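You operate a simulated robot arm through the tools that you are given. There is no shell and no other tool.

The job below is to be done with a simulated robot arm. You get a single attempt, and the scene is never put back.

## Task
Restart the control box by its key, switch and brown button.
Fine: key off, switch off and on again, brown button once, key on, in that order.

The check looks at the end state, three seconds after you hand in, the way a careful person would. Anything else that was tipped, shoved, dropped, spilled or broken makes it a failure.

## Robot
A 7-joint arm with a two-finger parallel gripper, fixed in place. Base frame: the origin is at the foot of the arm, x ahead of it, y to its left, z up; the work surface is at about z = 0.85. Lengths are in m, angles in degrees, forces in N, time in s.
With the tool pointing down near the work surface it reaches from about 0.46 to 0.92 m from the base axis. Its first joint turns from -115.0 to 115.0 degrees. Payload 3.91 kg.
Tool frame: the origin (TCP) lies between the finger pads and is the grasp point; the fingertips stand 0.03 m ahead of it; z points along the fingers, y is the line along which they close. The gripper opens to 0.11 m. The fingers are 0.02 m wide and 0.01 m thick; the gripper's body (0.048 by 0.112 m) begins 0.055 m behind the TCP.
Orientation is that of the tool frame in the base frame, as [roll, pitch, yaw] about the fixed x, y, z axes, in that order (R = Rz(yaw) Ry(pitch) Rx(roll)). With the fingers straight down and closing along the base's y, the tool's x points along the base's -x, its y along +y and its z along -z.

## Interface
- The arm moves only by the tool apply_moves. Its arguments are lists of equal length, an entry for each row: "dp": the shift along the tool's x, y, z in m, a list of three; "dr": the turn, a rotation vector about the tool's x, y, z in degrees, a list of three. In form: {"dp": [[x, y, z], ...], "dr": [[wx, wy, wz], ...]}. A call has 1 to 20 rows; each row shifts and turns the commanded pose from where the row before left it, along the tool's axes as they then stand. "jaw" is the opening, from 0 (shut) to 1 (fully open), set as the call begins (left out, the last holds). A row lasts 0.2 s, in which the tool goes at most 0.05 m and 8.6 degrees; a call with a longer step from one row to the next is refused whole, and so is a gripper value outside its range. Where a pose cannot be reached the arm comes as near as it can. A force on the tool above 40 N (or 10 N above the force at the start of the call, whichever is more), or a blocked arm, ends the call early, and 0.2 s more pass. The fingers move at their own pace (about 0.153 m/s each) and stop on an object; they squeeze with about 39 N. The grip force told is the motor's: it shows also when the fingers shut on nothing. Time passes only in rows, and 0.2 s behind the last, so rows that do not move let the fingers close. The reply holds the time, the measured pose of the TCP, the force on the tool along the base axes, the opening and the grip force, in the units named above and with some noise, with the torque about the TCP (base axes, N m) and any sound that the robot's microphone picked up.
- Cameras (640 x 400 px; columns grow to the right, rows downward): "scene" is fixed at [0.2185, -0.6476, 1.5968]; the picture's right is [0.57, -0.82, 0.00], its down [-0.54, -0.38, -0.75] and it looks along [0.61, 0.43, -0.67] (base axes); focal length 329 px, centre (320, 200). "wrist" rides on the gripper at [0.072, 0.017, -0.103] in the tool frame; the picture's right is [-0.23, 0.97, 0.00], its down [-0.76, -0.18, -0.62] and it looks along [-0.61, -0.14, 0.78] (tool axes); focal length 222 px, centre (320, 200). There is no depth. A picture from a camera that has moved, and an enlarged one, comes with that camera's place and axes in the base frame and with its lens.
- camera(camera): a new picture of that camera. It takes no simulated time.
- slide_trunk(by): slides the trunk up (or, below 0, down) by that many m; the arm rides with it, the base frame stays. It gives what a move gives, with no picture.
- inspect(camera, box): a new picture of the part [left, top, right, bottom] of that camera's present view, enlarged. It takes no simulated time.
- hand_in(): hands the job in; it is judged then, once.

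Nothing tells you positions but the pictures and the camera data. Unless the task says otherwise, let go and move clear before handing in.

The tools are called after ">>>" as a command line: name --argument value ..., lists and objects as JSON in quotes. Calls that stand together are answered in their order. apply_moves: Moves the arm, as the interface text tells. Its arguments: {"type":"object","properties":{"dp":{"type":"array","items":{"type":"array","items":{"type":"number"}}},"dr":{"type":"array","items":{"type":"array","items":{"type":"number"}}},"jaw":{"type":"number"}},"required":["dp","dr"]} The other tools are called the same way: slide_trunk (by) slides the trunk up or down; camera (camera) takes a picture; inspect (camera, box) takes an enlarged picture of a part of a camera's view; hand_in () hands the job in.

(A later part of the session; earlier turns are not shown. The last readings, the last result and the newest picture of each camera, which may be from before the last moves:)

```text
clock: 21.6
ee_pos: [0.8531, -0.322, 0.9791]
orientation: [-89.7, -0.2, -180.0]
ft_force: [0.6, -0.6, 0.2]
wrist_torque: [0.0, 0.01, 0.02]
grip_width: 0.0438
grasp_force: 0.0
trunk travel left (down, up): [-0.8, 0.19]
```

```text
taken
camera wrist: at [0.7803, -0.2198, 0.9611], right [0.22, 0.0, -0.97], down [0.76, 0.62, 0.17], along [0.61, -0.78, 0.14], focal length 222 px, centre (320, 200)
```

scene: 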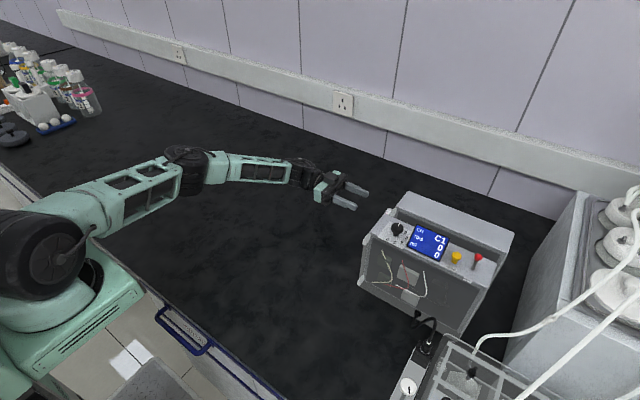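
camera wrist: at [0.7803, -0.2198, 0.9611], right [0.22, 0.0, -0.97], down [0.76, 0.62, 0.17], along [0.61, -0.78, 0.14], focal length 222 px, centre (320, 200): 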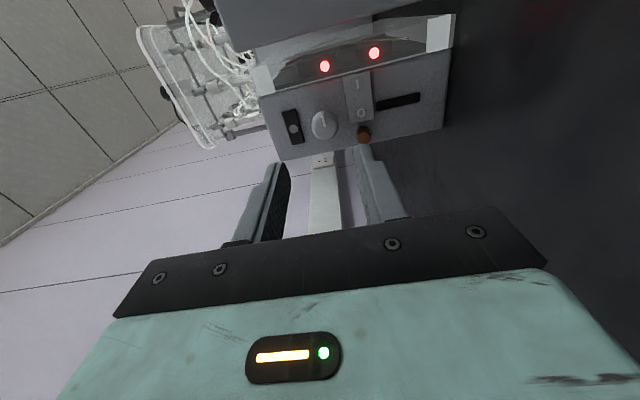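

The wrist can turn that way. From here I get a view from the front side; I'll zoom to check the rocker profile and lamps.

>>> inspect --camera "wrist" --box '[260, 20, 460, 150]'

>>> inspect --camera "wrist" --box '[290, 70, 402, 150]'

```text
3.08 times, centred on (360, 85) of wrist
camera zoom: at [0.7803, -0.2198, 0.9611], right [0.22, 0.0, -0.97], down [0.76, 0.62, 0.17], along [0.61, -0.78, 0.14], focal length 684 px, centre (197, 554)
```

zoom: 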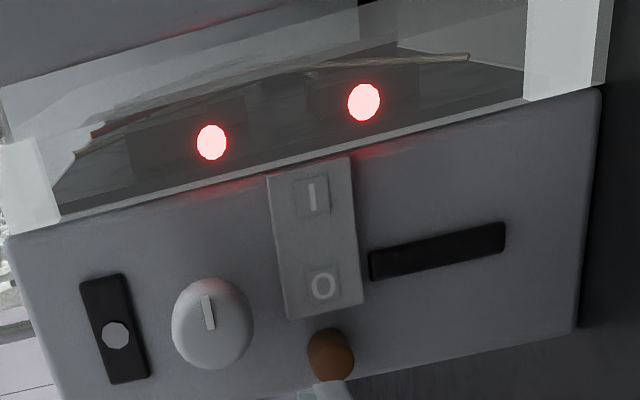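

```text
5.00 times, centred on (346, 110) of wrist
camera zoom: at [0.7803, -0.2198, 0.9611], right [0.22, 0.0, -0.97], down [0.76, 0.62, 0.17], along [0.61, -0.78, 0.14], focal length 1111 px, centre (190, 650)
```

zoom: 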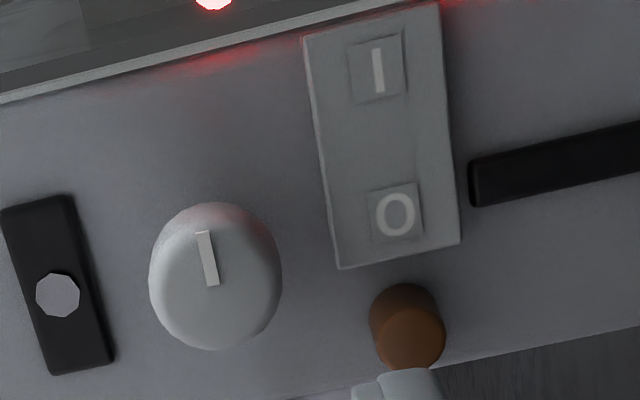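

The upper red lamp lines up with the knob and the lower one with the rocker, which supports the knob being the key; the rocker's I end is pressed in (on). Refined offsets from the present tool axis: knob +2.7 mm x, -3.8 mm z, face 97 mm ahead. I will turn back and approach it.

>>> apply_moves --dp '[[0, 0, 0], [0, 0, 0], [0, 0, 0], [0, 0, 0], [0, 0, 0], [0, 0, 0], [0, 0, 0], [0, 0, 0], [0, 0, 0], [0, 0, 0], [0, 0, 0], [0.0038, 0.0027, 0], [0, 0, 0.02], [0, 0, 0.02], [0, 0, 0.015], [0, 0, 0]]' --dr '[[0, 0, 8.2], [0, 0, 8.2], [0, 0, 8.2], [0, 0, 8.2], [0, 0, 8.2], [0, 0, 8.2], [0, 0, 8.2], [0, 0, 8.2], [0, 0, 8.2], [0, 0, 8.2], [0, 0, 8.0], [0, 0, 0], [0, 0, 0], [0, 0, 0], [0, 0, 0], [0, 0, 0]]' --jaw 0.4

>>> camera --camera "wrist"

>>> inspect --camera "wrist" --box '[240, 40, 420, 170]'

```text
clock: 25.0
ee_pos: [0.8569, -0.3772, 0.9753]
orientation: [3.5, 89.8, -86.4]
ft_force: [0.4, -0.6, -0.1]
wrist_torque: [0.02, 0.0, 0.0]
grip_width: 0.044
grasp_force: 0.1
trunk travel left (down, up): [-0.8, 0.19]
```

```text
taken
camera wrist: at [0.873, -0.2744, 0.9026], right [0.97, 0.0, 0.23], down [-0.18, 0.63, 0.76], along [-0.14, -0.78, 0.61], focal length 222 px, centre (320, 200)
```

wrist: 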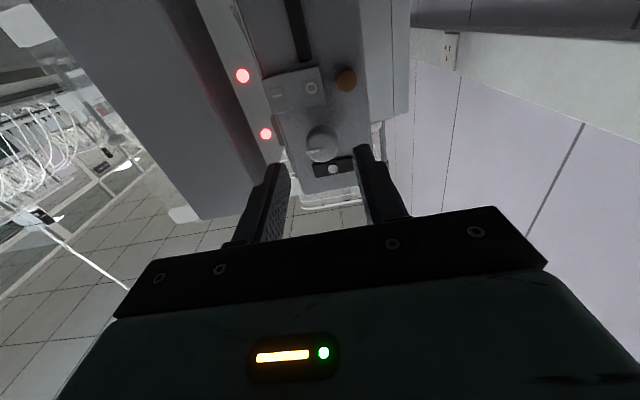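

```text
3.08 times, centred on (330, 105) of wrist
camera zoom: at [0.873, -0.2744, 0.9026], right [0.97, 0.0, 0.23], down [-0.18, 0.63, 0.76], along [-0.14, -0.78, 0.61], focal length 684 px, centre (289, 492)
```

zoom: 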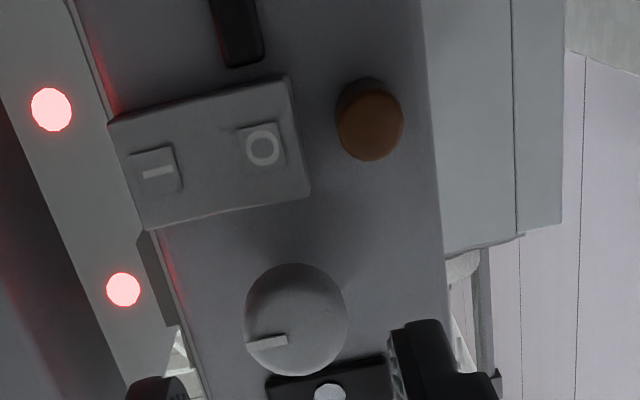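

The face may be a few mm deeper than thought, so I want a better height check. I'll turn -90° here (fingertips still 12 mm or more short of the knob) and measure from the side.

>>> inspect --camera "wrist" --box '[288, 110, 352, 150]'

>>> apply_moves --dp '[[0, 0, 0], [0, 0, 0], [0, 0, 0], [0, 0, 0], [0, 0, 0], [0, 0, 0], [0, 0, 0], [0, 0, 0], [0, 0, 0], [0, 0, 0], [0, 0, 0], [0, 0, 0]]' --dr '[[0, 0, -8.2], [0, 0, -8.2], [0, 0, -8.2], [0, 0, -8.2], [0, 0, -8.2], [0, 0, -8.2], [0, 0, -8.2], [0, 0, -8.2], [0, 0, -8.2], [0, 0, -8.2], [0, 0, -8.0], [0, 0, 0]]'

>>> camera --camera "wrist"

>>> inspect --camera "wrist" --box '[288, 110, 352, 150]'

```text
10.00 times, centred on (320, 130) of wrist
camera zoom: at [0.873, -0.2744, 0.9026], right [0.97, 0.0, 0.23], down [-0.18, 0.63, 0.76], along [-0.14, -0.78, 0.61], focal length 2221 px, centre (320, 900)
```

zoom: 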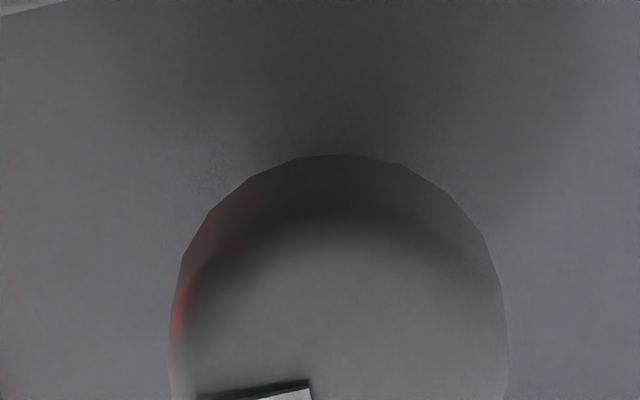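

```text
clock: 27.6
ee_pos: [0.8558, -0.3773, 0.9744]
orientation: [-89.9, -0.1, 179.9]
ft_force: [-0.2, -0.4, 0.6]
wrist_torque: [0.0, -0.01, 0.0]
grip_width: 0.0441
grasp_force: 0.1
trunk travel left (down, up): [-0.8, 0.19]
```

```text
taken
camera wrist: at [0.7831, -0.2753, 0.9576], right [0.23, 0.0, -0.97], down [0.76, 0.62, 0.17], along [0.61, -0.78, 0.14], focal length 222 px, centre (320, 200)
```

wrist: 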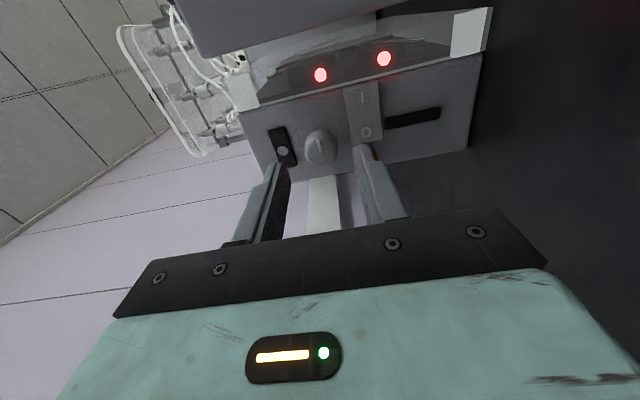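

```text
10.00 times, centred on (320, 130) of wrist
camera zoom: at [0.7831, -0.2753, 0.9576], right [0.23, 0.0, -0.97], down [0.76, 0.62, 0.17], along [0.61, -0.78, 0.14], focal length 2221 px, centre (320, 900)
```

zoom: 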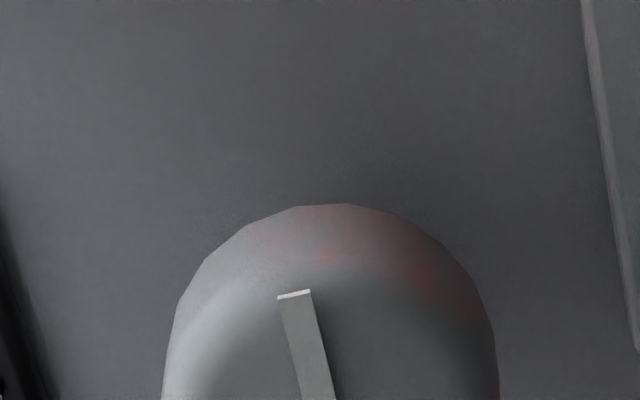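

>>> inspect --camera "wrist" --box '[280, 120, 360, 170]'

```text
8.00 times, centred on (320, 145) of wrist
camera zoom: at [0.7831, -0.2753, 0.9576], right [0.23, 0.0, -0.97], down [0.76, 0.62, 0.17], along [0.61, -0.78, 0.14], focal length 1777 px, centre (320, 640)
```

zoom: 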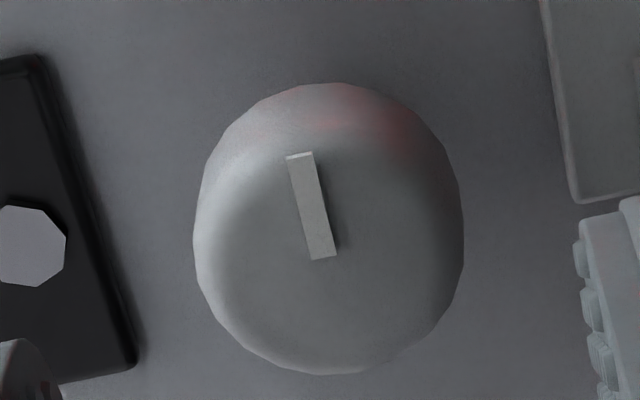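

The tool axis is now within about 1 mm of the knob axis, with the face about 47 mm ahead of the TCP. I will turn back, advance 32 mm so the fingertips straddle the head, and check before closing.

>>> apply_moves --dp '[[0, 0, 0], [0, 0, 0], [0, 0, 0], [0, 0, 0], [0, 0, 0], [0, 0, 0], [0, 0, 0], [0, 0, 0], [0, 0, 0], [0, 0, 0], [0, 0, 0], [0, 0.001, 0], [0, 0, 0.008], [0, 0, 0.008], [0, 0, 0.008], [0, 0, 0.008], [0, 0, 0]]' --dr '[[0, 0, 8.2], [0, 0, 8.2], [0, 0, 8.2], [0, 0, 8.2], [0, 0, 8.2], [0, 0, 8.2], [0, 0, 8.2], [0, 0, 8.2], [0, 0, 8.2], [0, 0, 8.2], [0, 0, 8.0], [0, 0, 0], [0, 0, 0], [0, 0, 0], [0, 0, 0], [0, 0, 0], [0, 0, 0]]'

>>> camera --camera "wrist"

>>> inspect --camera "wrist" --box '[240, 80, 400, 190]'

```text
clock: 31.2
ee_pos: [0.8565, -0.4079, 0.9732]
orientation: [-0.4, 89.8, -90.4]
ft_force: [-0.6, -0.2, -0.6]
wrist_torque: [-0.01, -0.01, 0.01]
grip_width: 0.0439
grasp_force: 0.0
trunk travel left (down, up): [-0.8, 0.19]
```

```text
taken
camera wrist: at [0.8727, -0.3072, 0.9005], right [0.97, 0.0, 0.23], down [-0.18, 0.63, 0.76], along [-0.14, -0.78, 0.61], focal length 222 px, centre (320, 200)
```

wrist: 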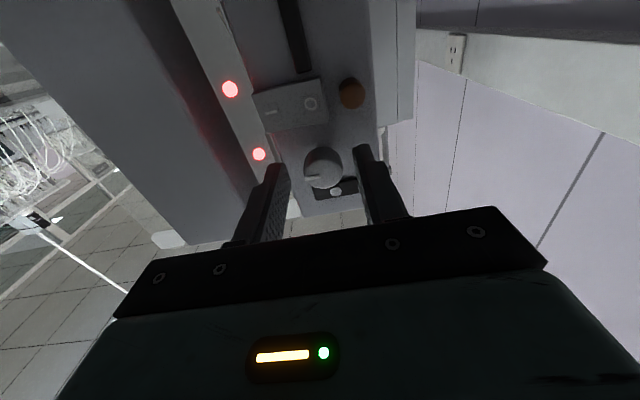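

```text
3.64 times, centred on (320, 135) of wrist
camera zoom: at [0.8727, -0.3072, 0.9005], right [0.97, 0.0, 0.23], down [-0.18, 0.63, 0.76], along [-0.14, -0.78, 0.61], focal length 808 px, centre (320, 436)
```

zoom: 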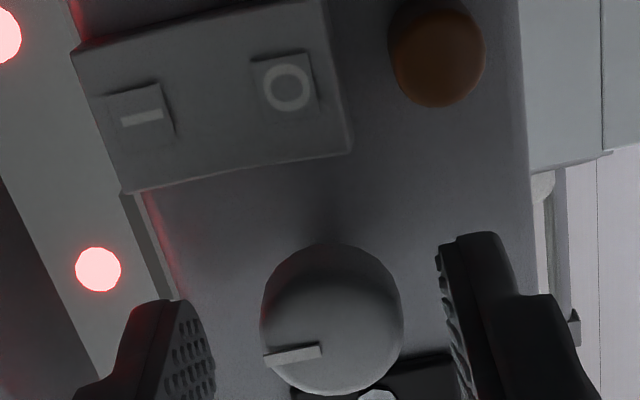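

The fingers straddle the knob head evenly with about 16 mm overlap. I will close on it.

>>> apply_moves --dp '[[0, 0, 0], [0, 0, 0], [0, 0, 0]]' --dr '[[0, 0, 0], [0, 0, 0], [0, 0, 0]]' --jaw 0

>>> inspect --camera "wrist" --box '[200, 40, 420, 190]'

```text
clock: 32.0
ee_pos: [0.8586, -0.409, 0.975]
orientation: [-0.4, 89.9, -90.1]
ft_force: [18.5, -7.5, 2.9]
wrist_torque: [0.34, 0.05, 0.64]
grip_width: 0.0255
grasp_force: 44.7
trunk travel left (down, up): [-0.8, 0.19]
```

```text
2.67 times, centred on (310, 115) of wrist
camera zoom: at [0.8741, -0.307, 0.9006], right [0.97, 0.0, 0.23], down [-0.18, 0.63, 0.76], along [-0.14, -0.78, 0.61], focal length 592 px, centre (347, 427)
```

zoom: 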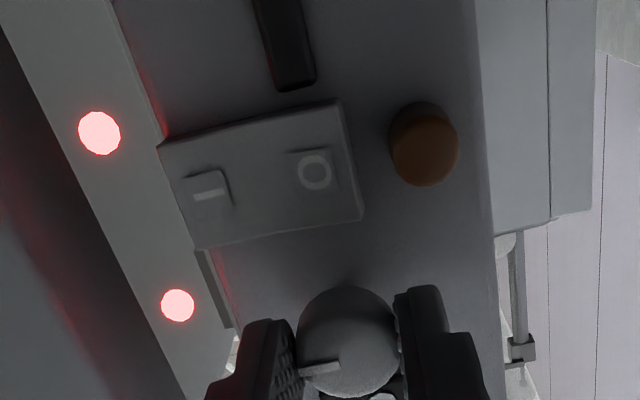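

Gripped at 25.5 mm; the tool is being pulled to +x by 18 N, so the knob is about 1.5 mm further that way. I'll shift to relieve this.

>>> apply_moves --dp '[[0, 0.0015, 0], [0, 0, 0]]' --dr '[[0, 0, 0], [0, 0, 0]]' --jaw 0

```text
clock: 32.6
ee_pos: [0.8566, -0.4089, 0.973]
orientation: [-4.1, 89.9, -94.3]
ft_force: [10.0, -0.1, 3.2]
wrist_torque: [0.04, 0.02, 0.15]
grip_width: 0.0253
grasp_force: 44.9
trunk travel left (down, up): [-0.8, 0.19]
```

>>> apply_moves --dp '[[-0.0004, 0.0017, 0], [0, 0, 0]]' --dr '[[0, 0, 0], [0, 0, 0]]' --jaw 0

```text
clock: 33.2
ee_pos: [0.8586, -0.4099, 0.9744]
orientation: [-12.1, 89.8, -102.4]
ft_force: [-10.3, 15.5, -2.7]
wrist_torque: [-0.63, 0.01, -0.52]
grip_width: 0.0253
grasp_force: 45.2
trunk travel left (down, up): [-0.8, 0.19]
```

>>> apply_moves --dp '[[0.0002, -0.0008, -0.0005], [0, 0, 0]]' --dr '[[0, 0, 0], [0, 0, 0]]' --jaw 0

```text
clock: 33.8
ee_pos: [0.8572, -0.4083, 0.9748]
orientation: [-7.3, 90.0, -97.2]
ft_force: [-10.4, 11.7, -8.5]
wrist_torque: [-0.23, -0.04, -0.18]
grip_width: 0.0253
grasp_force: 44.2
trunk travel left (down, up): [-0.8, 0.19]
```

>>> apply_moves --dp '[[0, 0, 0], [0, 0, 0], [0, 0, 0]]' --dr '[[0, 0, 0], [0, 0, 0], [0, 0, 0]]' --jaw 0.4

>>> apply_moves --dp '[[0, 0, 0], [0, 0, 0], [0, 0, 0]]' --dr '[[0, 0, 0], [0, 0, 0], [0, 0, 0]]' --jaw 0

```text
clock: 34.6
ee_pos: [0.858, -0.4094, 0.9745]
orientation: [1.6, 89.8, -88.4]
ft_force: [0.3, 0.0, -0.6]
wrist_torque: [0.0, 0.02, -0.02]
grip_width: 0.0441
grasp_force: 0.0
trunk travel left (down, up): [-0.8, 0.19]
```

```text
clock: 35.4
ee_pos: [0.8579, -0.4104, 0.9742]
orientation: [-0.1, 89.8, -90.1]
ft_force: [-3.9, 1.1, 0.7]
wrist_torque: [-0.15, 0.01, -0.13]
grip_width: 0.0255
grasp_force: 44.8
trunk travel left (down, up): [-0.8, 0.19]
```

Re-gripping leaves only about 4 N, so the tool is centred. Now I will turn a first small step (-16°) and watch torque, sound and lamps.

>>> apply_moves --dp '[[0, 0, 0], [0, 0, 0], [0, 0, 0]]' --dr '[[0, 0, -5], [0, 0, -5], [0, 0, -6]]' --jaw 0

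>>> inspect --camera "wrist" --box '[200, 40, 420, 190]'

```text
clock: 36.2
ee_pos: [0.8569, -0.4091, 0.9745]
orientation: [-89.2, 73.8, -179.4]
ft_force: [-2.8, -3.4, 0.2]
wrist_torque: [-0.1, -0.01, 0.01]
grip_width: 0.0254
grasp_force: 45.2
trunk travel left (down, up): [-0.8, 0.19]
```

```text
2.67 times, centred on (310, 115) of wrist
camera zoom: at [0.854, -0.3076, 0.8998], right [1.0, 0.0, -0.05], down [0.04, 0.63, 0.78], along [0.03, -0.78, 0.63], focal length 592 px, centre (347, 427)
```

zoom: 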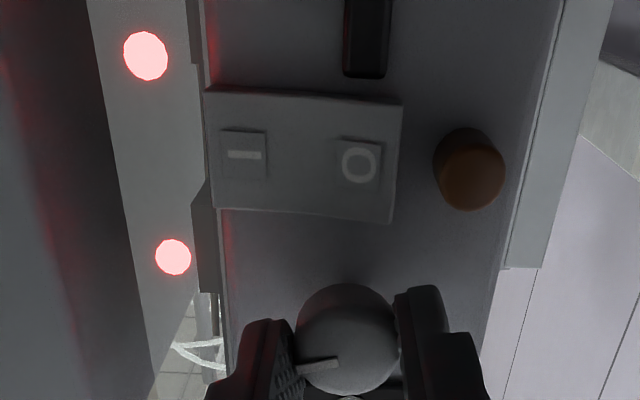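

The knob turned with the gripper and almost no torque, so this direction is free. I will continue turning towards 90° in steps.

>>> apply_moves --dp '[[0, 0, 0], [0, 0, 0], [0, 0, 0], [0, 0, 0], [0, 0, 0]]' --dr '[[0, 0, -7], [0, 0, -7], [0, 0, -7], [0, 0, -7], [0, 0, -6]]' --jaw 0

>>> camera --camera "wrist"

```text
clock: 37.4
ee_pos: [0.858, -0.4085, 0.9747]
orientation: [-89.6, 39.9, -180.0]
ft_force: [-5.1, -7.0, -0.2]
wrist_torque: [-0.56, 0.01, 0.43]
grip_width: 0.0253
grasp_force: 45.4
trunk travel left (down, up): [-0.8, 0.19]
```

```text
taken
camera wrist: at [0.813, -0.3074, 0.9147], right [0.8, 0.0, -0.6], down [0.47, 0.62, 0.62], along [0.37, -0.78, 0.5], focal length 222 px, centre (320, 200)
```

wrist: 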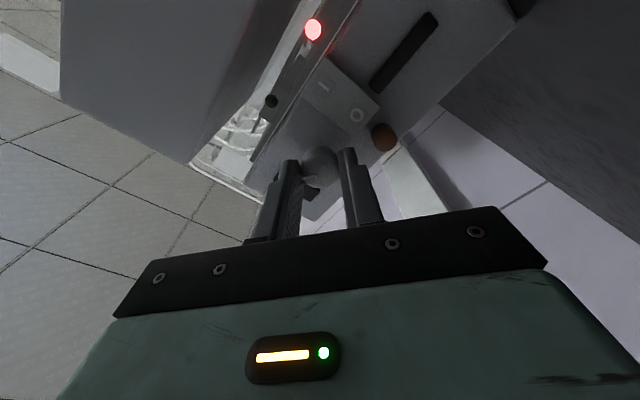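

The upper lamp, next to the knob, has gone dark: the key is switching off. I will carry on gently to the 90° position while watching for a stop.

>>> apply_moves --dp '[[0, 0, 0], [0, 0, 0], [0, 0, 0], [0, 0, 0]]' --dr '[[0, 0, -6], [0, 0, -6], [0, 0, -6], [0, 0, -4]]' --jaw 0

>>> inspect --camera "wrist" --box '[240, 10, 440, 190]'

```text
clock: 38.4
ee_pos: [0.8581, -0.4087, 0.9737]
orientation: [-89.9, 17.9, 179.9]
ft_force: [-5.1, -13.8, 3.5]
wrist_torque: [-0.13, -0.02, 0.05]
grip_width: 0.0254
grasp_force: 45.1
trunk travel left (down, up): [-0.8, 0.19]
```

```text
2.22 times, centred on (340, 100) of wrist
camera zoom: at [0.7942, -0.3072, 0.9357], right [0.52, 0.0, -0.86], down [0.67, 0.62, 0.4], along [0.53, -0.78, 0.32], focal length 494 px, centre (276, 422)
```

zoom: 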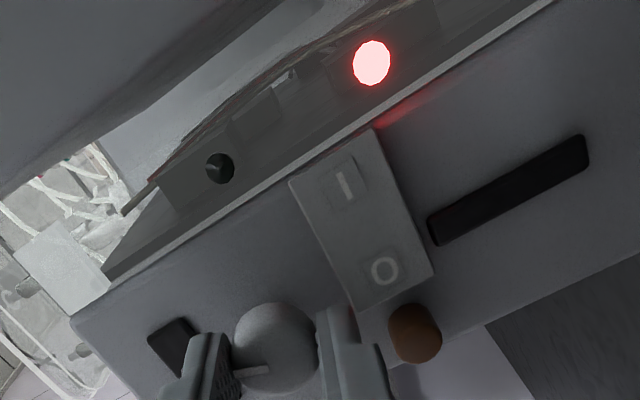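

>>> apply_moves --dp '[[0, 0, 0.0005], [0, 0, 0], [0, 0, 0], [0, 0, 0]]' --dr '[[0, 0, -5], [0, 0, -5], [0, 0, -5], [0, 0, -3]]' --jaw 0

>>> inspect --camera "wrist" --box '[240, 10, 440, 190]'

```text
clock: 39.4
ee_pos: [0.858, -0.4097, 0.9746]
orientation: [-89.8, 0.0, 180.0]
ft_force: [-12.9, -8.0, 4.9]
wrist_torque: [-0.15, -0.04, -0.09]
grip_width: 0.0256
grasp_force: 45.3
trunk travel left (down, up): [-0.8, 0.19]
```

```text
2.22 times, centred on (340, 100) of wrist
camera zoom: at [0.7854, -0.3071, 0.9573], right [0.23, 0.0, -0.97], down [0.76, 0.62, 0.18], along [0.61, -0.78, 0.14], focal length 494 px, centre (276, 422)
```

zoom: 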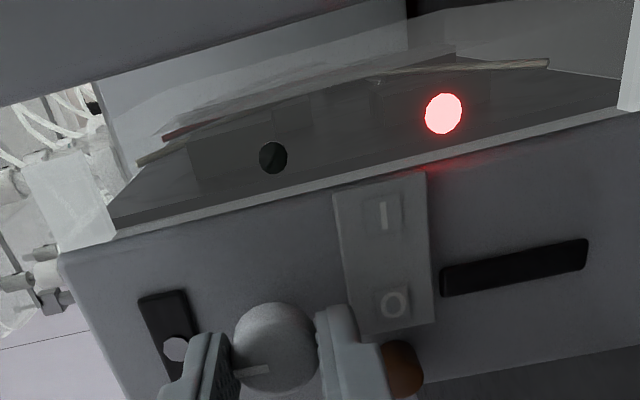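

The key now points to 12 o'clock, its lamp is out, and no stop was forced. I will release it and back straight off 60 mm, then check it stays off.

>>> apply_moves --dp '[[0, 0, -0.006], [0, 0, -0.014], [0, 0, -0.02], [0, 0, -0.02], [0, 0, 0]]' --dr '[[0, 0, 0], [0, 0, 0], [0, 0, 0], [0, 0, 0], [0, 0, 0]]' --jaw 0.3

>>> inspect --camera "wrist" --box '[240, 10, 440, 190]'

```text
clock: 40.6
ee_pos: [0.8583, -0.3495, 0.9764]
orientation: [-89.8, 0.0, 179.9]
ft_force: [0.0, -0.4, -0.1]
wrist_torque: [0.03, 0.02, 0.0]
grip_width: 0.033
grasp_force: 0.1
trunk travel left (down, up): [-0.8, 0.19]
```

```text
2.22 times, centred on (340, 100) of wrist
camera zoom: at [0.7862, -0.2472, 0.9575], right [0.23, 0.0, -0.97], down [0.76, 0.62, 0.18], along [0.61, -0.78, 0.14], focal length 494 px, centre (276, 422)
```

zoom: 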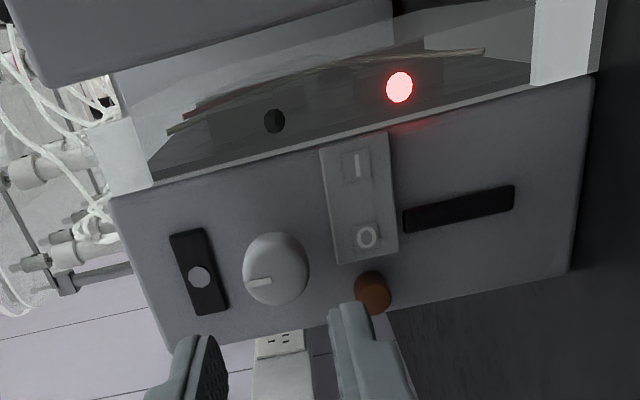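

The key stays off, and the switch lamp is still lit. Next I close the fingers and line them up with the rocker's O end, still clear of the face.

>>> apply_moves --dp '[[-0.0015, 0.0185, 0], [-0.0015, 0.0185, 0], [0, 0, 0.01], [0, 0, 0.01], [0, 0, 0]]' --dr '[[0, 0, 0], [0, 0, 0], [0, 0, 0], [0, 0, 0], [0, 0, 0]]' --jaw 0

>>> camera --camera "wrist"

>>> inspect --camera "wrist" --box '[220, 40, 420, 190]'

```text
clock: 41.8
ee_pos: [0.8627, -0.3673, 0.938]
orientation: [-89.8, 0.0, -180.0]
ft_force: [0.2, 0.4, -0.2]
wrist_torque: [0.02, 0.01, 0.05]
grip_width: 0.0002
grasp_force: 37.9
trunk travel left (down, up): [-0.8, 0.19]
```

```text
taken
camera wrist: at [0.7901, -0.2656, 0.9207], right [0.23, 0.0, -0.97], down [0.76, 0.62, 0.18], along [0.61, -0.78, 0.14], focal length 222 px, centre (320, 200)
```

wrist: 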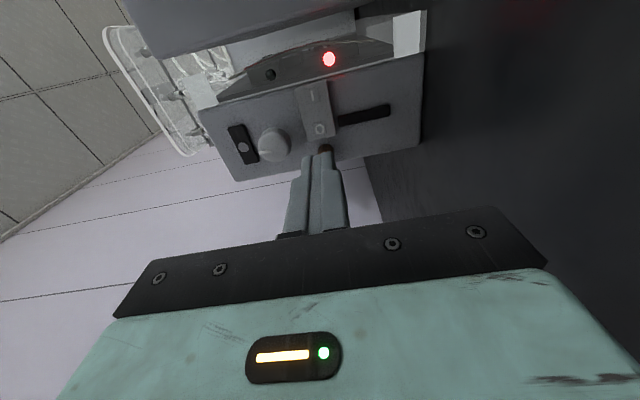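

```text
2.67 times, centred on (320, 115) of wrist
camera zoom: at [0.7901, -0.2656, 0.9207], right [0.23, 0.0, -0.97], down [0.76, 0.62, 0.18], along [0.61, -0.78, 0.14], focal length 592 px, centre (320, 427)
```

zoom: 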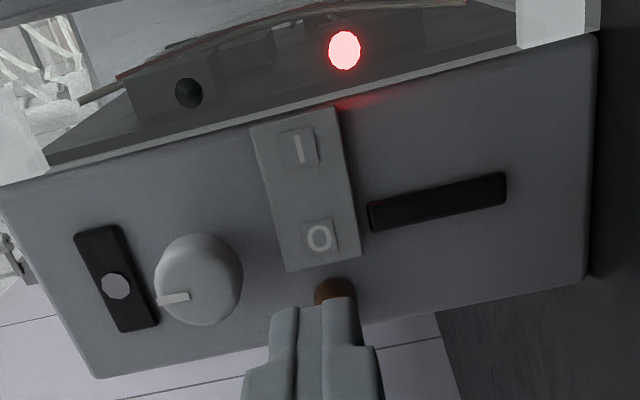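

The finger pair is aligned with the O end to within a couple of mm; the rocker surface should be about 45–55 mm ahead of the fingertips. I'll advance most of the way, then press in small steps.

>>> apply_moves --dp '[[0, 0, 0.01], [0, 0, 0.01], [0, 0, 0.008], [0, 0, 0.006], [0, 0, 0]]' --dr '[[0, 0, 0], [0, 0, 0], [0, 0, 0], [0, 0, 0], [0, 0, 0]]' --jaw 0

>>> inspect --camera "wrist" --box '[220, 40, 420, 190]'

```text
clock: 43.0
ee_pos: [0.8605, -0.404, 0.9374]
orientation: [-89.8, 0.0, -179.9]
ft_force: [-1.1, 0.1, 0.3]
wrist_torque: [-0.04, 0.02, -0.02]
grip_width: 0.0
grasp_force: 37.9
trunk travel left (down, up): [-0.8, 0.19]
```

```text
2.67 times, centred on (320, 115) of wrist
camera zoom: at [0.7891, -0.3023, 0.9202], right [0.23, 0.0, -0.97], down [0.76, 0.62, 0.18], along [0.61, -0.78, 0.14], focal length 592 px, centre (320, 427)
```

zoom: 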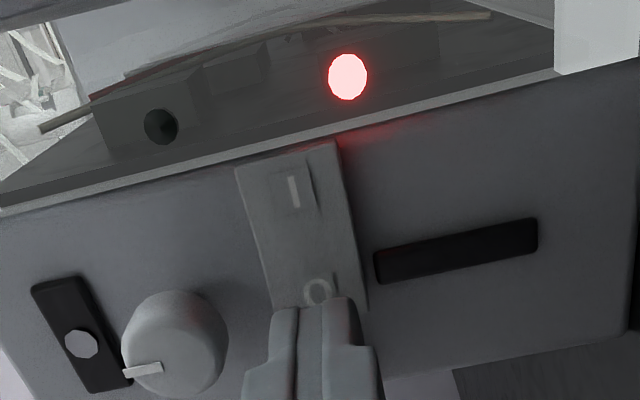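

The tips are right in front of the O end. Now small steps inward.

>>> apply_moves --dp '[[0, 0, 0.003], [0, 0, 0.003], [0, 0, 0.002]]' --dr '[[0, 0, 0], [0, 0, 0], [0, 0, 0]]' --jaw 0

>>> inspect --camera "wrist" --box '[220, 40, 420, 190]'

```text
clock: 43.8
ee_pos: [0.861, -0.4119, 0.937]
orientation: [-89.9, 0.0, 180.0]
ft_force: [-0.8, 0.0, 0.4]
wrist_torque: [-0.02, 0.0, 0.01]
grip_width: 0.0
grasp_force: 38.2
trunk travel left (down, up): [-0.8, 0.19]
```

```text
2.67 times, centred on (320, 115) of wrist
camera zoom: at [0.7888, -0.3098, 0.92], right [0.23, 0.0, -0.97], down [0.76, 0.62, 0.18], along [0.61, -0.78, 0.14], focal length 592 px, centre (320, 427)
```

zoom: 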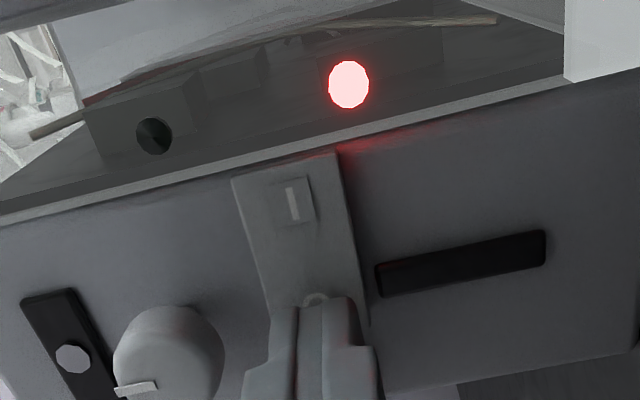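

>>> apply_moves --dp '[[0, 0, 0.002], [0, 0, 0.002], [0, 0, 0.001]]' --dr '[[0, 0, 0], [0, 0, 0], [0, 0, 0]]' --jaw 0

>>> inspect --camera "wrist" --box '[220, 40, 420, 190]'

```text
clock: 44.6
ee_pos: [0.8616, -0.4181, 0.9374]
orientation: [-89.8, 0.1, -179.9]
ft_force: [0.6, 1.0, 0.9]
wrist_torque: [-0.02, 0.02, -0.01]
grip_width: 0.0
grasp_force: 38.4
trunk travel left (down, up): [-0.8, 0.19]
```

```text
2.67 times, centred on (320, 115) of wrist
camera zoom: at [0.7886, -0.3149, 0.9202], right [0.23, 0.0, -0.97], down [0.76, 0.62, 0.18], along [0.61, -0.78, 0.14], focal length 592 px, centre (320, 427)
```

zoom: 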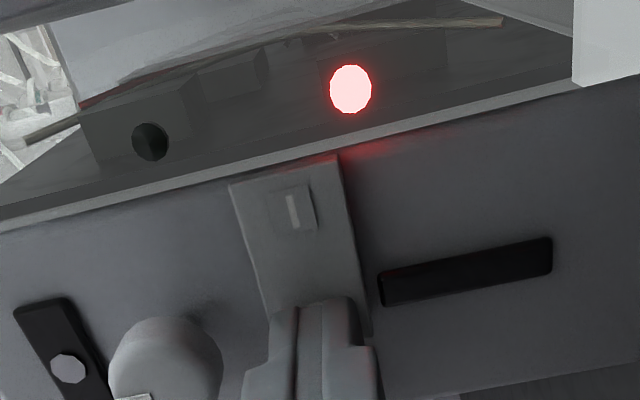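

>>> apply_moves --dp '[[0, 0, 0.0015], [0, 0, 0.0015], [0, 0, 0]]' --dr '[[0, 0, 0], [0, 0, 0], [0, 0, 0]]' --jaw 0

>>> inspect --camera "wrist" --box '[220, 40, 420, 190]'

```text
clock: 45.4
ee_pos: [0.8608, -0.4198, 0.9378]
orientation: [-89.8, 0.0, 179.9]
ft_force: [-0.2, 0.3, 0.6]
wrist_torque: [-0.02, 0.02, 0.0]
grip_width: 0.0
grasp_force: 37.9
trunk travel left (down, up): [-0.8, 0.19]
```

```text
2.67 times, centred on (320, 115) of wrist
camera zoom: at [0.7882, -0.3175, 0.9201], right [0.23, 0.0, -0.97], down [0.76, 0.62, 0.18], along [0.61, -0.78, 0.14], focal length 592 px, centre (320, 427)
```

zoom: 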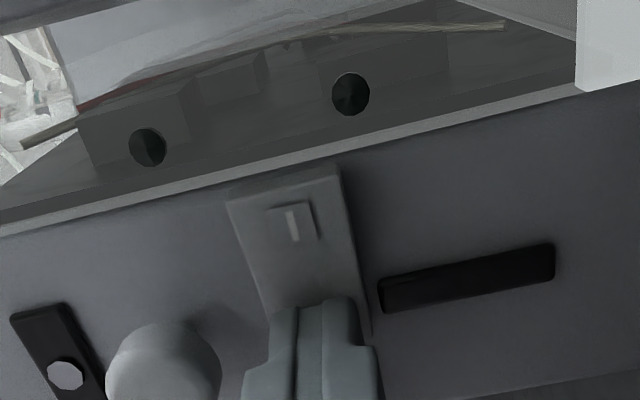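

The lower lamp went out: the switch is now off. I'll back off a little and check that it stays so.

>>> apply_moves --dp '[[0, 0, -0.01], [0, 0, -0.01], [0, 0, -0.005], [0, 0, 0]]' --dr '[[0, 0, 0], [0, 0, 0], [0, 0, 0], [0, 0, 0]]' --jaw 0

>>> inspect --camera "wrist" --box '[220, 40, 420, 190]'

```text
clock: 46.4
ee_pos: [0.8613, -0.3933, 0.9372]
orientation: [-89.8, 0.0, 179.9]
ft_force: [-0.1, 0.0, -0.1]
wrist_torque: [-0.01, -0.02, -0.04]
grip_width: 0.0
grasp_force: 37.5
trunk travel left (down, up): [-0.8, 0.19]
```

```text
2.67 times, centred on (320, 115) of wrist
camera zoom: at [0.7889, -0.292, 0.9195], right [0.23, 0.0, -0.97], down [0.76, 0.62, 0.18], along [0.61, -0.78, 0.14], focal length 592 px, centre (320, 427)
```

zoom: 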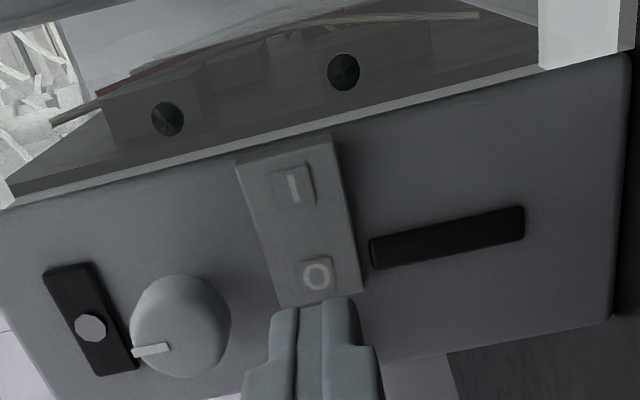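

Off holds, both lamps dark. Now I shift 29 mm to the I end and approach it.

>>> apply_moves --dp '[[0.0145, 0, 0], [0.0145, 0, 0], [0, 0, 0.007], [0, 0, 0.006], [0, 0, 0.004], [0, 0, 0]]' --dr '[[0, 0, 0], [0, 0, 0], [0, 0, 0], [0, 0, 0], [0, 0, 0], [0, 0, 0]]' --jaw 0

>>> inspect --camera "wrist" --box '[220, 40, 420, 190]'

```text
clock: 47.8
ee_pos: [0.8333, -0.4121, 0.9373]
orientation: [-89.8, 0.0, -180.0]
ft_force: [-0.3, 0.5, 0.1]
wrist_torque: [-0.02, -0.01, -0.03]
grip_width: 0.0
grasp_force: 37.9
trunk travel left (down, up): [-0.8, 0.19]
```

```text
2.67 times, centred on (320, 115) of wrist
camera zoom: at [0.7607, -0.3089, 0.9193], right [0.23, 0.0, -0.97], down [0.76, 0.62, 0.18], along [0.61, -0.78, 0.14], focal length 592 px, centre (320, 427)
```

zoom: 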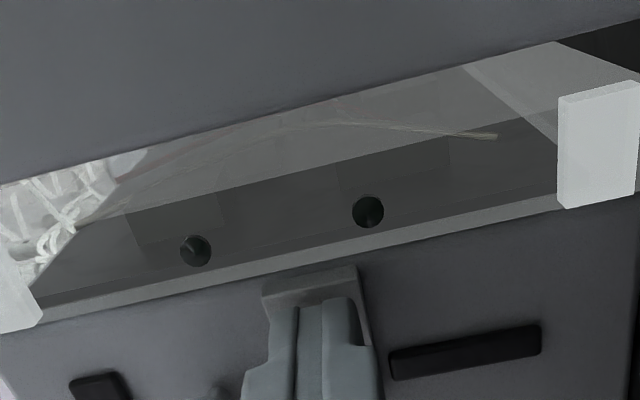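

>>> apply_moves --dp '[[0, 0, 0.002], [0, 0, 0.0015], [0, 0, 0]]' --dr '[[0, 0, 0], [0, 0, 0], [0, 0, 0]]' --jaw 0

>>> inspect --camera "wrist" --box '[220, 40, 420, 190]'

```text
clock: 48.6
ee_pos: [0.8322, -0.415, 0.937]
orientation: [-89.8, 0.0, 179.9]
ft_force: [-0.7, -0.4, 0.3]
wrist_torque: [-0.02, 0.0, 0.0]
grip_width: 0.0
grasp_force: 37.9
trunk travel left (down, up): [-0.8, 0.19]
```

```text
2.67 times, centred on (320, 115) of wrist
camera zoom: at [0.7598, -0.3132, 0.9203], right [0.23, 0.0, -0.97], down [0.76, 0.62, 0.18], along [0.61, -0.78, 0.14], focal length 592 px, centre (320, 427)
```

zoom: 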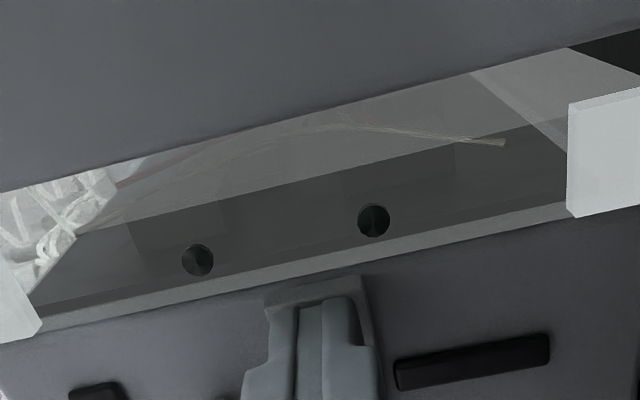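

>>> apply_moves --dp '[[0, 0, 0.0015], [0, 0, 0.001], [0, 0, 0]]' --dr '[[0, 0, 0], [0, 0, 0], [0, 0, 0]]' --jaw 0

>>> inspect --camera "wrist" --box '[220, 40, 420, 190]'

```text
clock: 49.4
ee_pos: [0.8332, -0.4171, 0.9369]
orientation: [-89.8, 0.1, -180.0]
ft_force: [0.0, 0.6, 0.2]
wrist_torque: [0.0, 0.0, 0.0]
grip_width: 0.0002
grasp_force: 37.4
trunk travel left (down, up): [-0.8, 0.19]
```

```text
2.67 times, centred on (320, 115) of wrist
camera zoom: at [0.7599, -0.3147, 0.92], right [0.23, 0.0, -0.97], down [0.76, 0.62, 0.18], along [0.61, -0.78, 0.14], focal length 592 px, centre (320, 427)
```

zoom: 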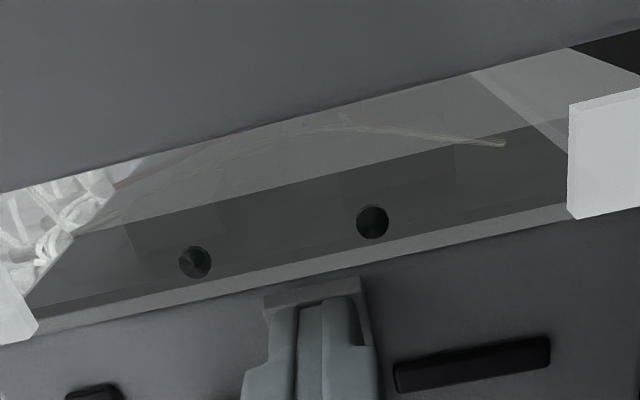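

>>> apply_moves --dp '[[0, 0, 0.001], [0, 0, 0.001], [0, 0, 0]]' --dr '[[0, 0, 0], [0, 0, 0], [0, 0, 0]]' --jaw 0

>>> inspect --camera "wrist" --box '[220, 40, 420, 190]'

```text
clock: 50.2
ee_pos: [0.8315, -0.4182, 0.9382]
orientation: [-89.9, 0.0, -179.9]
ft_force: [-0.1, 1.0, 0.0]
wrist_torque: [0.06, -0.02, 0.03]
grip_width: 0.0
grasp_force: 37.7
trunk travel left (down, up): [-0.8, 0.19]
```

```text
2.67 times, centred on (320, 115) of wrist
camera zoom: at [0.7602, -0.3171, 0.9201], right [0.23, 0.0, -0.97], down [0.76, 0.62, 0.18], along [0.61, -0.78, 0.14], focal length 592 px, centre (320, 427)
```

zoom: 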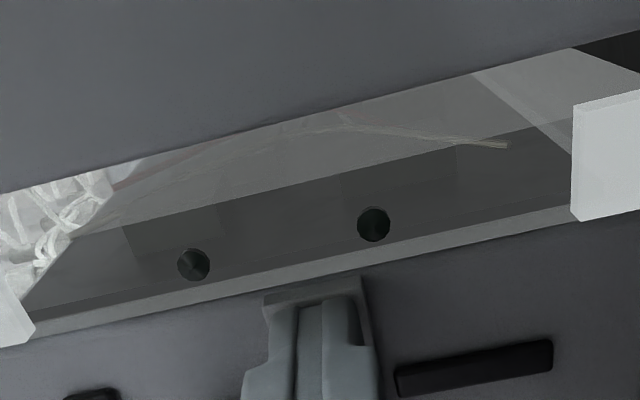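

>>> apply_moves --dp '[[0, 0, 0.001], [0, 0, 0.0005], [0, 0, 0]]' --dr '[[0, 0, 0], [0, 0, 0], [0, 0, 0]]' --jaw 0

>>> inspect --camera "wrist" --box '[220, 40, 420, 190]'

```text
clock: 51.0
ee_pos: [0.833, -0.42, 0.9387]
orientation: [-89.8, 0.0, 180.0]
ft_force: [-0.4, 7.2, -1.2]
wrist_torque: [0.05, 0.02, 0.1]
grip_width: 0.0
grasp_force: 37.1
trunk travel left (down, up): [-0.8, 0.19]
```

```text
2.67 times, centred on (320, 115) of wrist
camera zoom: at [0.7599, -0.3176, 0.9204], right [0.23, 0.0, -0.97], down [0.76, 0.62, 0.18], along [0.61, -0.78, 0.14], focal length 592 px, centre (320, 427)
```

zoom: 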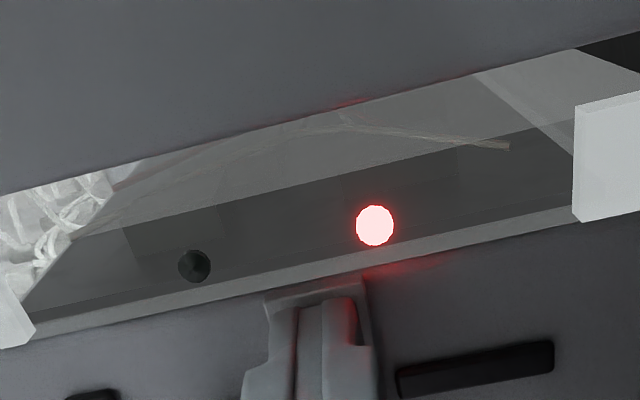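

The switch lamp is lit again: switch on. I'll back off 30 mm, confirm it stays on, then shift to the brown button.

>>> apply_moves --dp '[[0, 0, -0.008], [0, 0, -0.012], [0, 0, -0.01], [0, 0, 0]]' --dr '[[0, 0, 0], [0, 0, 0], [0, 0, 0], [0, 0, 0]]' --jaw 0

>>> inspect --camera "wrist" --box '[220, 40, 420, 190]'

>>> apply_moves --dp '[[-0.018, -0.0004, 0], [-0.018, -0.0004, 0], [-0.017, 0, 0], [0, 0, 0]]' --dr '[[0, 0, 0], [0, 0, 0], [0, 0, 0], [0, 0, 0]]' --jaw 0

>>> camera --camera "wrist"

>>> inspect --camera "wrist" --box '[220, 40, 420, 190]'

```text
clock: 52.0
ee_pos: [0.8327, -0.3901, 0.938]
orientation: [-89.8, 0.0, 179.9]
ft_force: [-0.7, -0.3, 0.1]
wrist_torque: [-0.02, -0.01, -0.02]
grip_width: 0.0002
grasp_force: 37.7
trunk travel left (down, up): [-0.8, 0.19]
```

```text
2.67 times, centred on (320, 115) of wrist
camera zoom: at [0.7609, -0.2888, 0.9202], right [0.23, 0.0, -0.97], down [0.76, 0.62, 0.18], along [0.61, -0.78, 0.14], focal length 592 px, centre (320, 427)
```

zoom: 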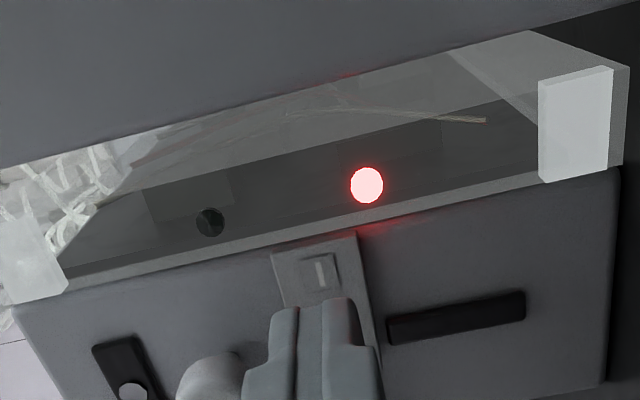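

```text
clock: 53.0
ee_pos: [0.8799, -0.3889, 0.9394]
orientation: [-89.8, -0.1, 179.8]
ft_force: [-0.5, -0.2, -0.2]
wrist_torque: [-0.03, 0.0, 0.0]
grip_width: 0.0001
grasp_force: 37.7
out of reach, approached as far as the arm can: row 3
trunk travel left (down, up): [-0.8, 0.19]
```

```text
taken
camera wrist: at [0.8069, -0.287, 0.9219], right [0.23, 0.0, -0.97], down [0.76, 0.62, 0.17], along [0.61, -0.78, 0.14], focal length 222 px, centre (320, 200)
```

wrist: 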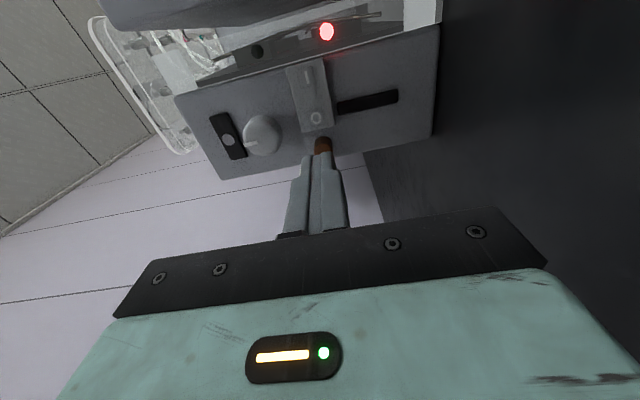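

```text
2.67 times, centred on (320, 115) of wrist
camera zoom: at [0.8069, -0.287, 0.9219], right [0.23, 0.0, -0.97], down [0.76, 0.62, 0.17], along [0.61, -0.78, 0.14], focal length 592 px, centre (320, 427)
```

zoom: 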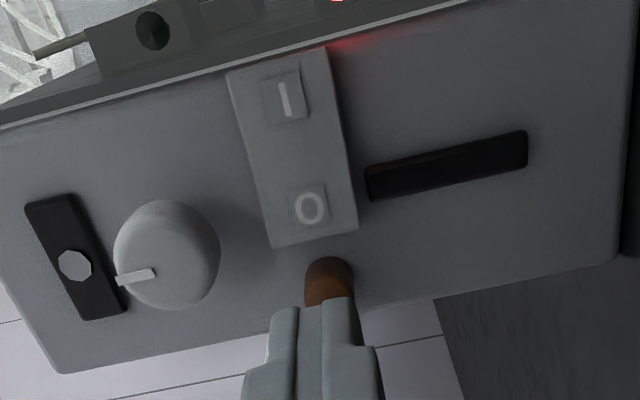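

Switch stays on. The arm is just short of reach in x for the brown button with the tool square-on, so I will back off slightly and swing the tool 15° about the vertical so it points a little toward +x, bringing the wrist nearer.

>>> apply_moves --dp '[[0, 0, -0.01], [0, 0, 0], [0, 0, 0], [0, 0, 0]]' --dr '[[0, 0, 0], [0, -7.5, 0], [0, -7.5, 0], [0, 0, 0]]' --jaw 0

>>> camera --camera "wrist"

>>> inspect --camera "wrist" --box '[220, 40, 420, 190]'

```text
clock: 54.0
ee_pos: [0.8802, -0.3782, 0.9399]
orientation: [-89.8, 0.0, -164.9]
ft_force: [0.2, 0.5, 0.0]
wrist_torque: [-0.01, 0.03, 0.01]
grip_width: 0.0002
grasp_force: 38.0
trunk travel left (down, up): [-0.8, 0.19]
```

```text
taken
camera wrist: at [0.7829, -0.2993, 0.9228], right [0.22, 0.06, -0.97], down [0.57, 0.8, 0.18], along [0.79, -0.6, 0.14], focal length 222 px, centre (320, 200)
```

wrist: 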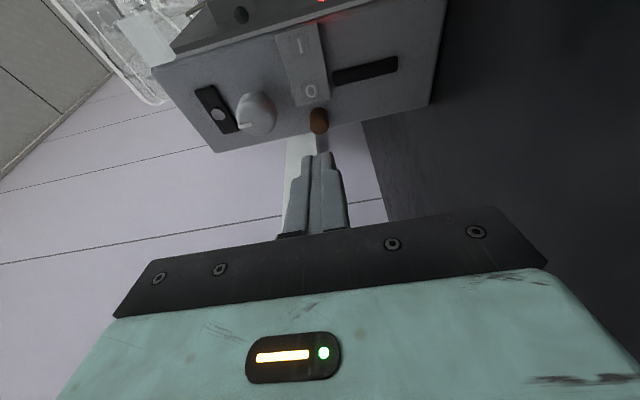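

```text
2.67 times, centred on (320, 115) of wrist
camera zoom: at [0.7829, -0.2993, 0.9228], right [0.22, 0.06, -0.97], down [0.57, 0.8, 0.18], along [0.79, -0.6, 0.14], focal length 592 px, centre (320, 427)
```

zoom: 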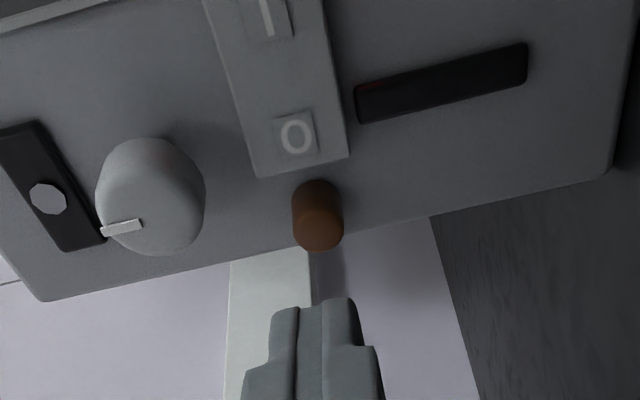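

With the tilt the arm has margin and the fingertips line up with the brown button. I'll advance along -y toward it, stopping short.

>>> apply_moves --dp '[[0.00207, 0, 0.00773], [0.00207, 0, 0.00773], [0.00207, 0, 0.00773], [0.00155, 0, 0.0058], [0, 0, 0]]' --dr '[[0, 0, 0], [0, 0, 0], [0, 0, 0], [0, 0, 0], [0, 0, 0]]' --jaw 0

>>> inspect --camera "wrist" --box '[220, 40, 420, 190]'

```text
clock: 55.2
ee_pos: [0.8799, -0.4091, 0.9399]
orientation: [-89.8, 0.0, -165.0]
ft_force: [-0.5, -0.7, -0.3]
wrist_torque: [0.0, 0.0, 0.02]
grip_width: 0.0
grasp_force: 37.8
trunk travel left (down, up): [-0.8, 0.19]
```

```text
2.67 times, centred on (320, 115) of wrist
camera zoom: at [0.782, -0.3287, 0.9231], right [0.22, 0.06, -0.97], down [0.57, 0.8, 0.18], along [0.79, -0.6, 0.14], focal length 592 px, centre (320, 427)
```

zoom: 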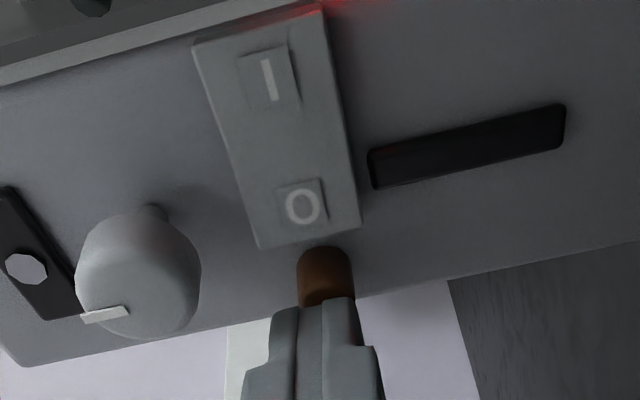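

The tips are just in front of the button. Now I press in with small continuous steps, reading the force.

>>> apply_moves --dp '[[0.00052, 0, 0.00193], [0.00052, 0, 0.00193], [0.00026, 0, 0.00097]]' --dr '[[0, 0, 0], [0, 0, 0], [0, 0, 0]]' --jaw 0

>>> inspect --camera "wrist" --box '[260, 90, 380, 170]'

```text
clock: 56.0
ee_pos: [0.8776, -0.4131, 0.9405]
orientation: [-89.8, -0.1, -165.1]
ft_force: [-0.4, 1.7, -0.6]
wrist_torque: [-0.02, 0.01, 0.0]
grip_width: 0.0
grasp_force: 37.8
trunk travel left (down, up): [-0.8, 0.19]
```

```text
5.00 times, centred on (320, 130) of wrist
camera zoom: at [0.782, -0.3338, 0.9231], right [0.22, 0.06, -0.97], down [0.57, 0.8, 0.17], along [0.79, -0.6, 0.14], focal length 1111 px, centre (320, 550)
```

zoom: 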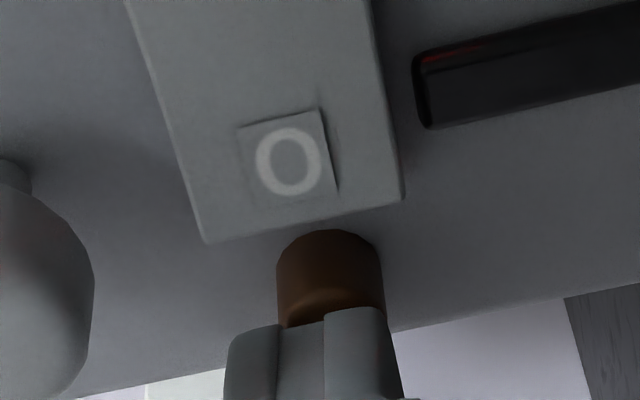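

>>> apply_moves --dp '[[0.00052, 0, 0.00193], [0.00026, 0, 0.00097], [0, 0, 0]]' --dr '[[0, 0, 0], [0, 0, 0], [0, 0, 0]]' --jaw 0

>>> inspect --camera "wrist" --box '[260, 90, 380, 170]'

```text
clock: 56.8
ee_pos: [0.8772, -0.4176, 0.9401]
orientation: [-89.9, -0.1, -164.9]
ft_force: [0.8, 1.3, 0.8]
wrist_torque: [0.01, -0.02, 0.04]
grip_width: 0.0
grasp_force: 38.1
trunk travel left (down, up): [-0.8, 0.19]
```

```text
5.00 times, centred on (320, 130) of wrist
camera zoom: at [0.7807, -0.337, 0.9227], right [0.22, 0.05, -0.97], down [0.57, 0.8, 0.17], along [0.79, -0.6, 0.14], focal length 1111 px, centre (320, 550)
```

zoom: 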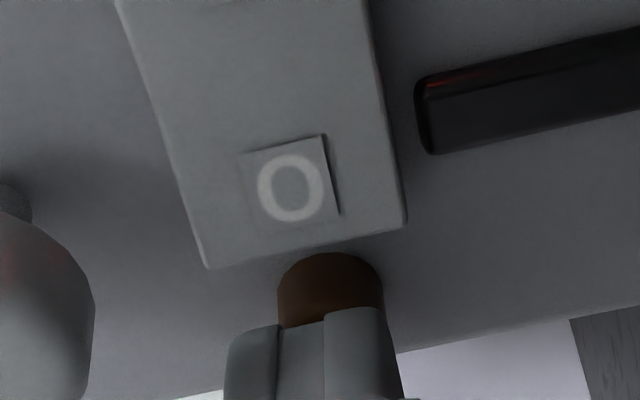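

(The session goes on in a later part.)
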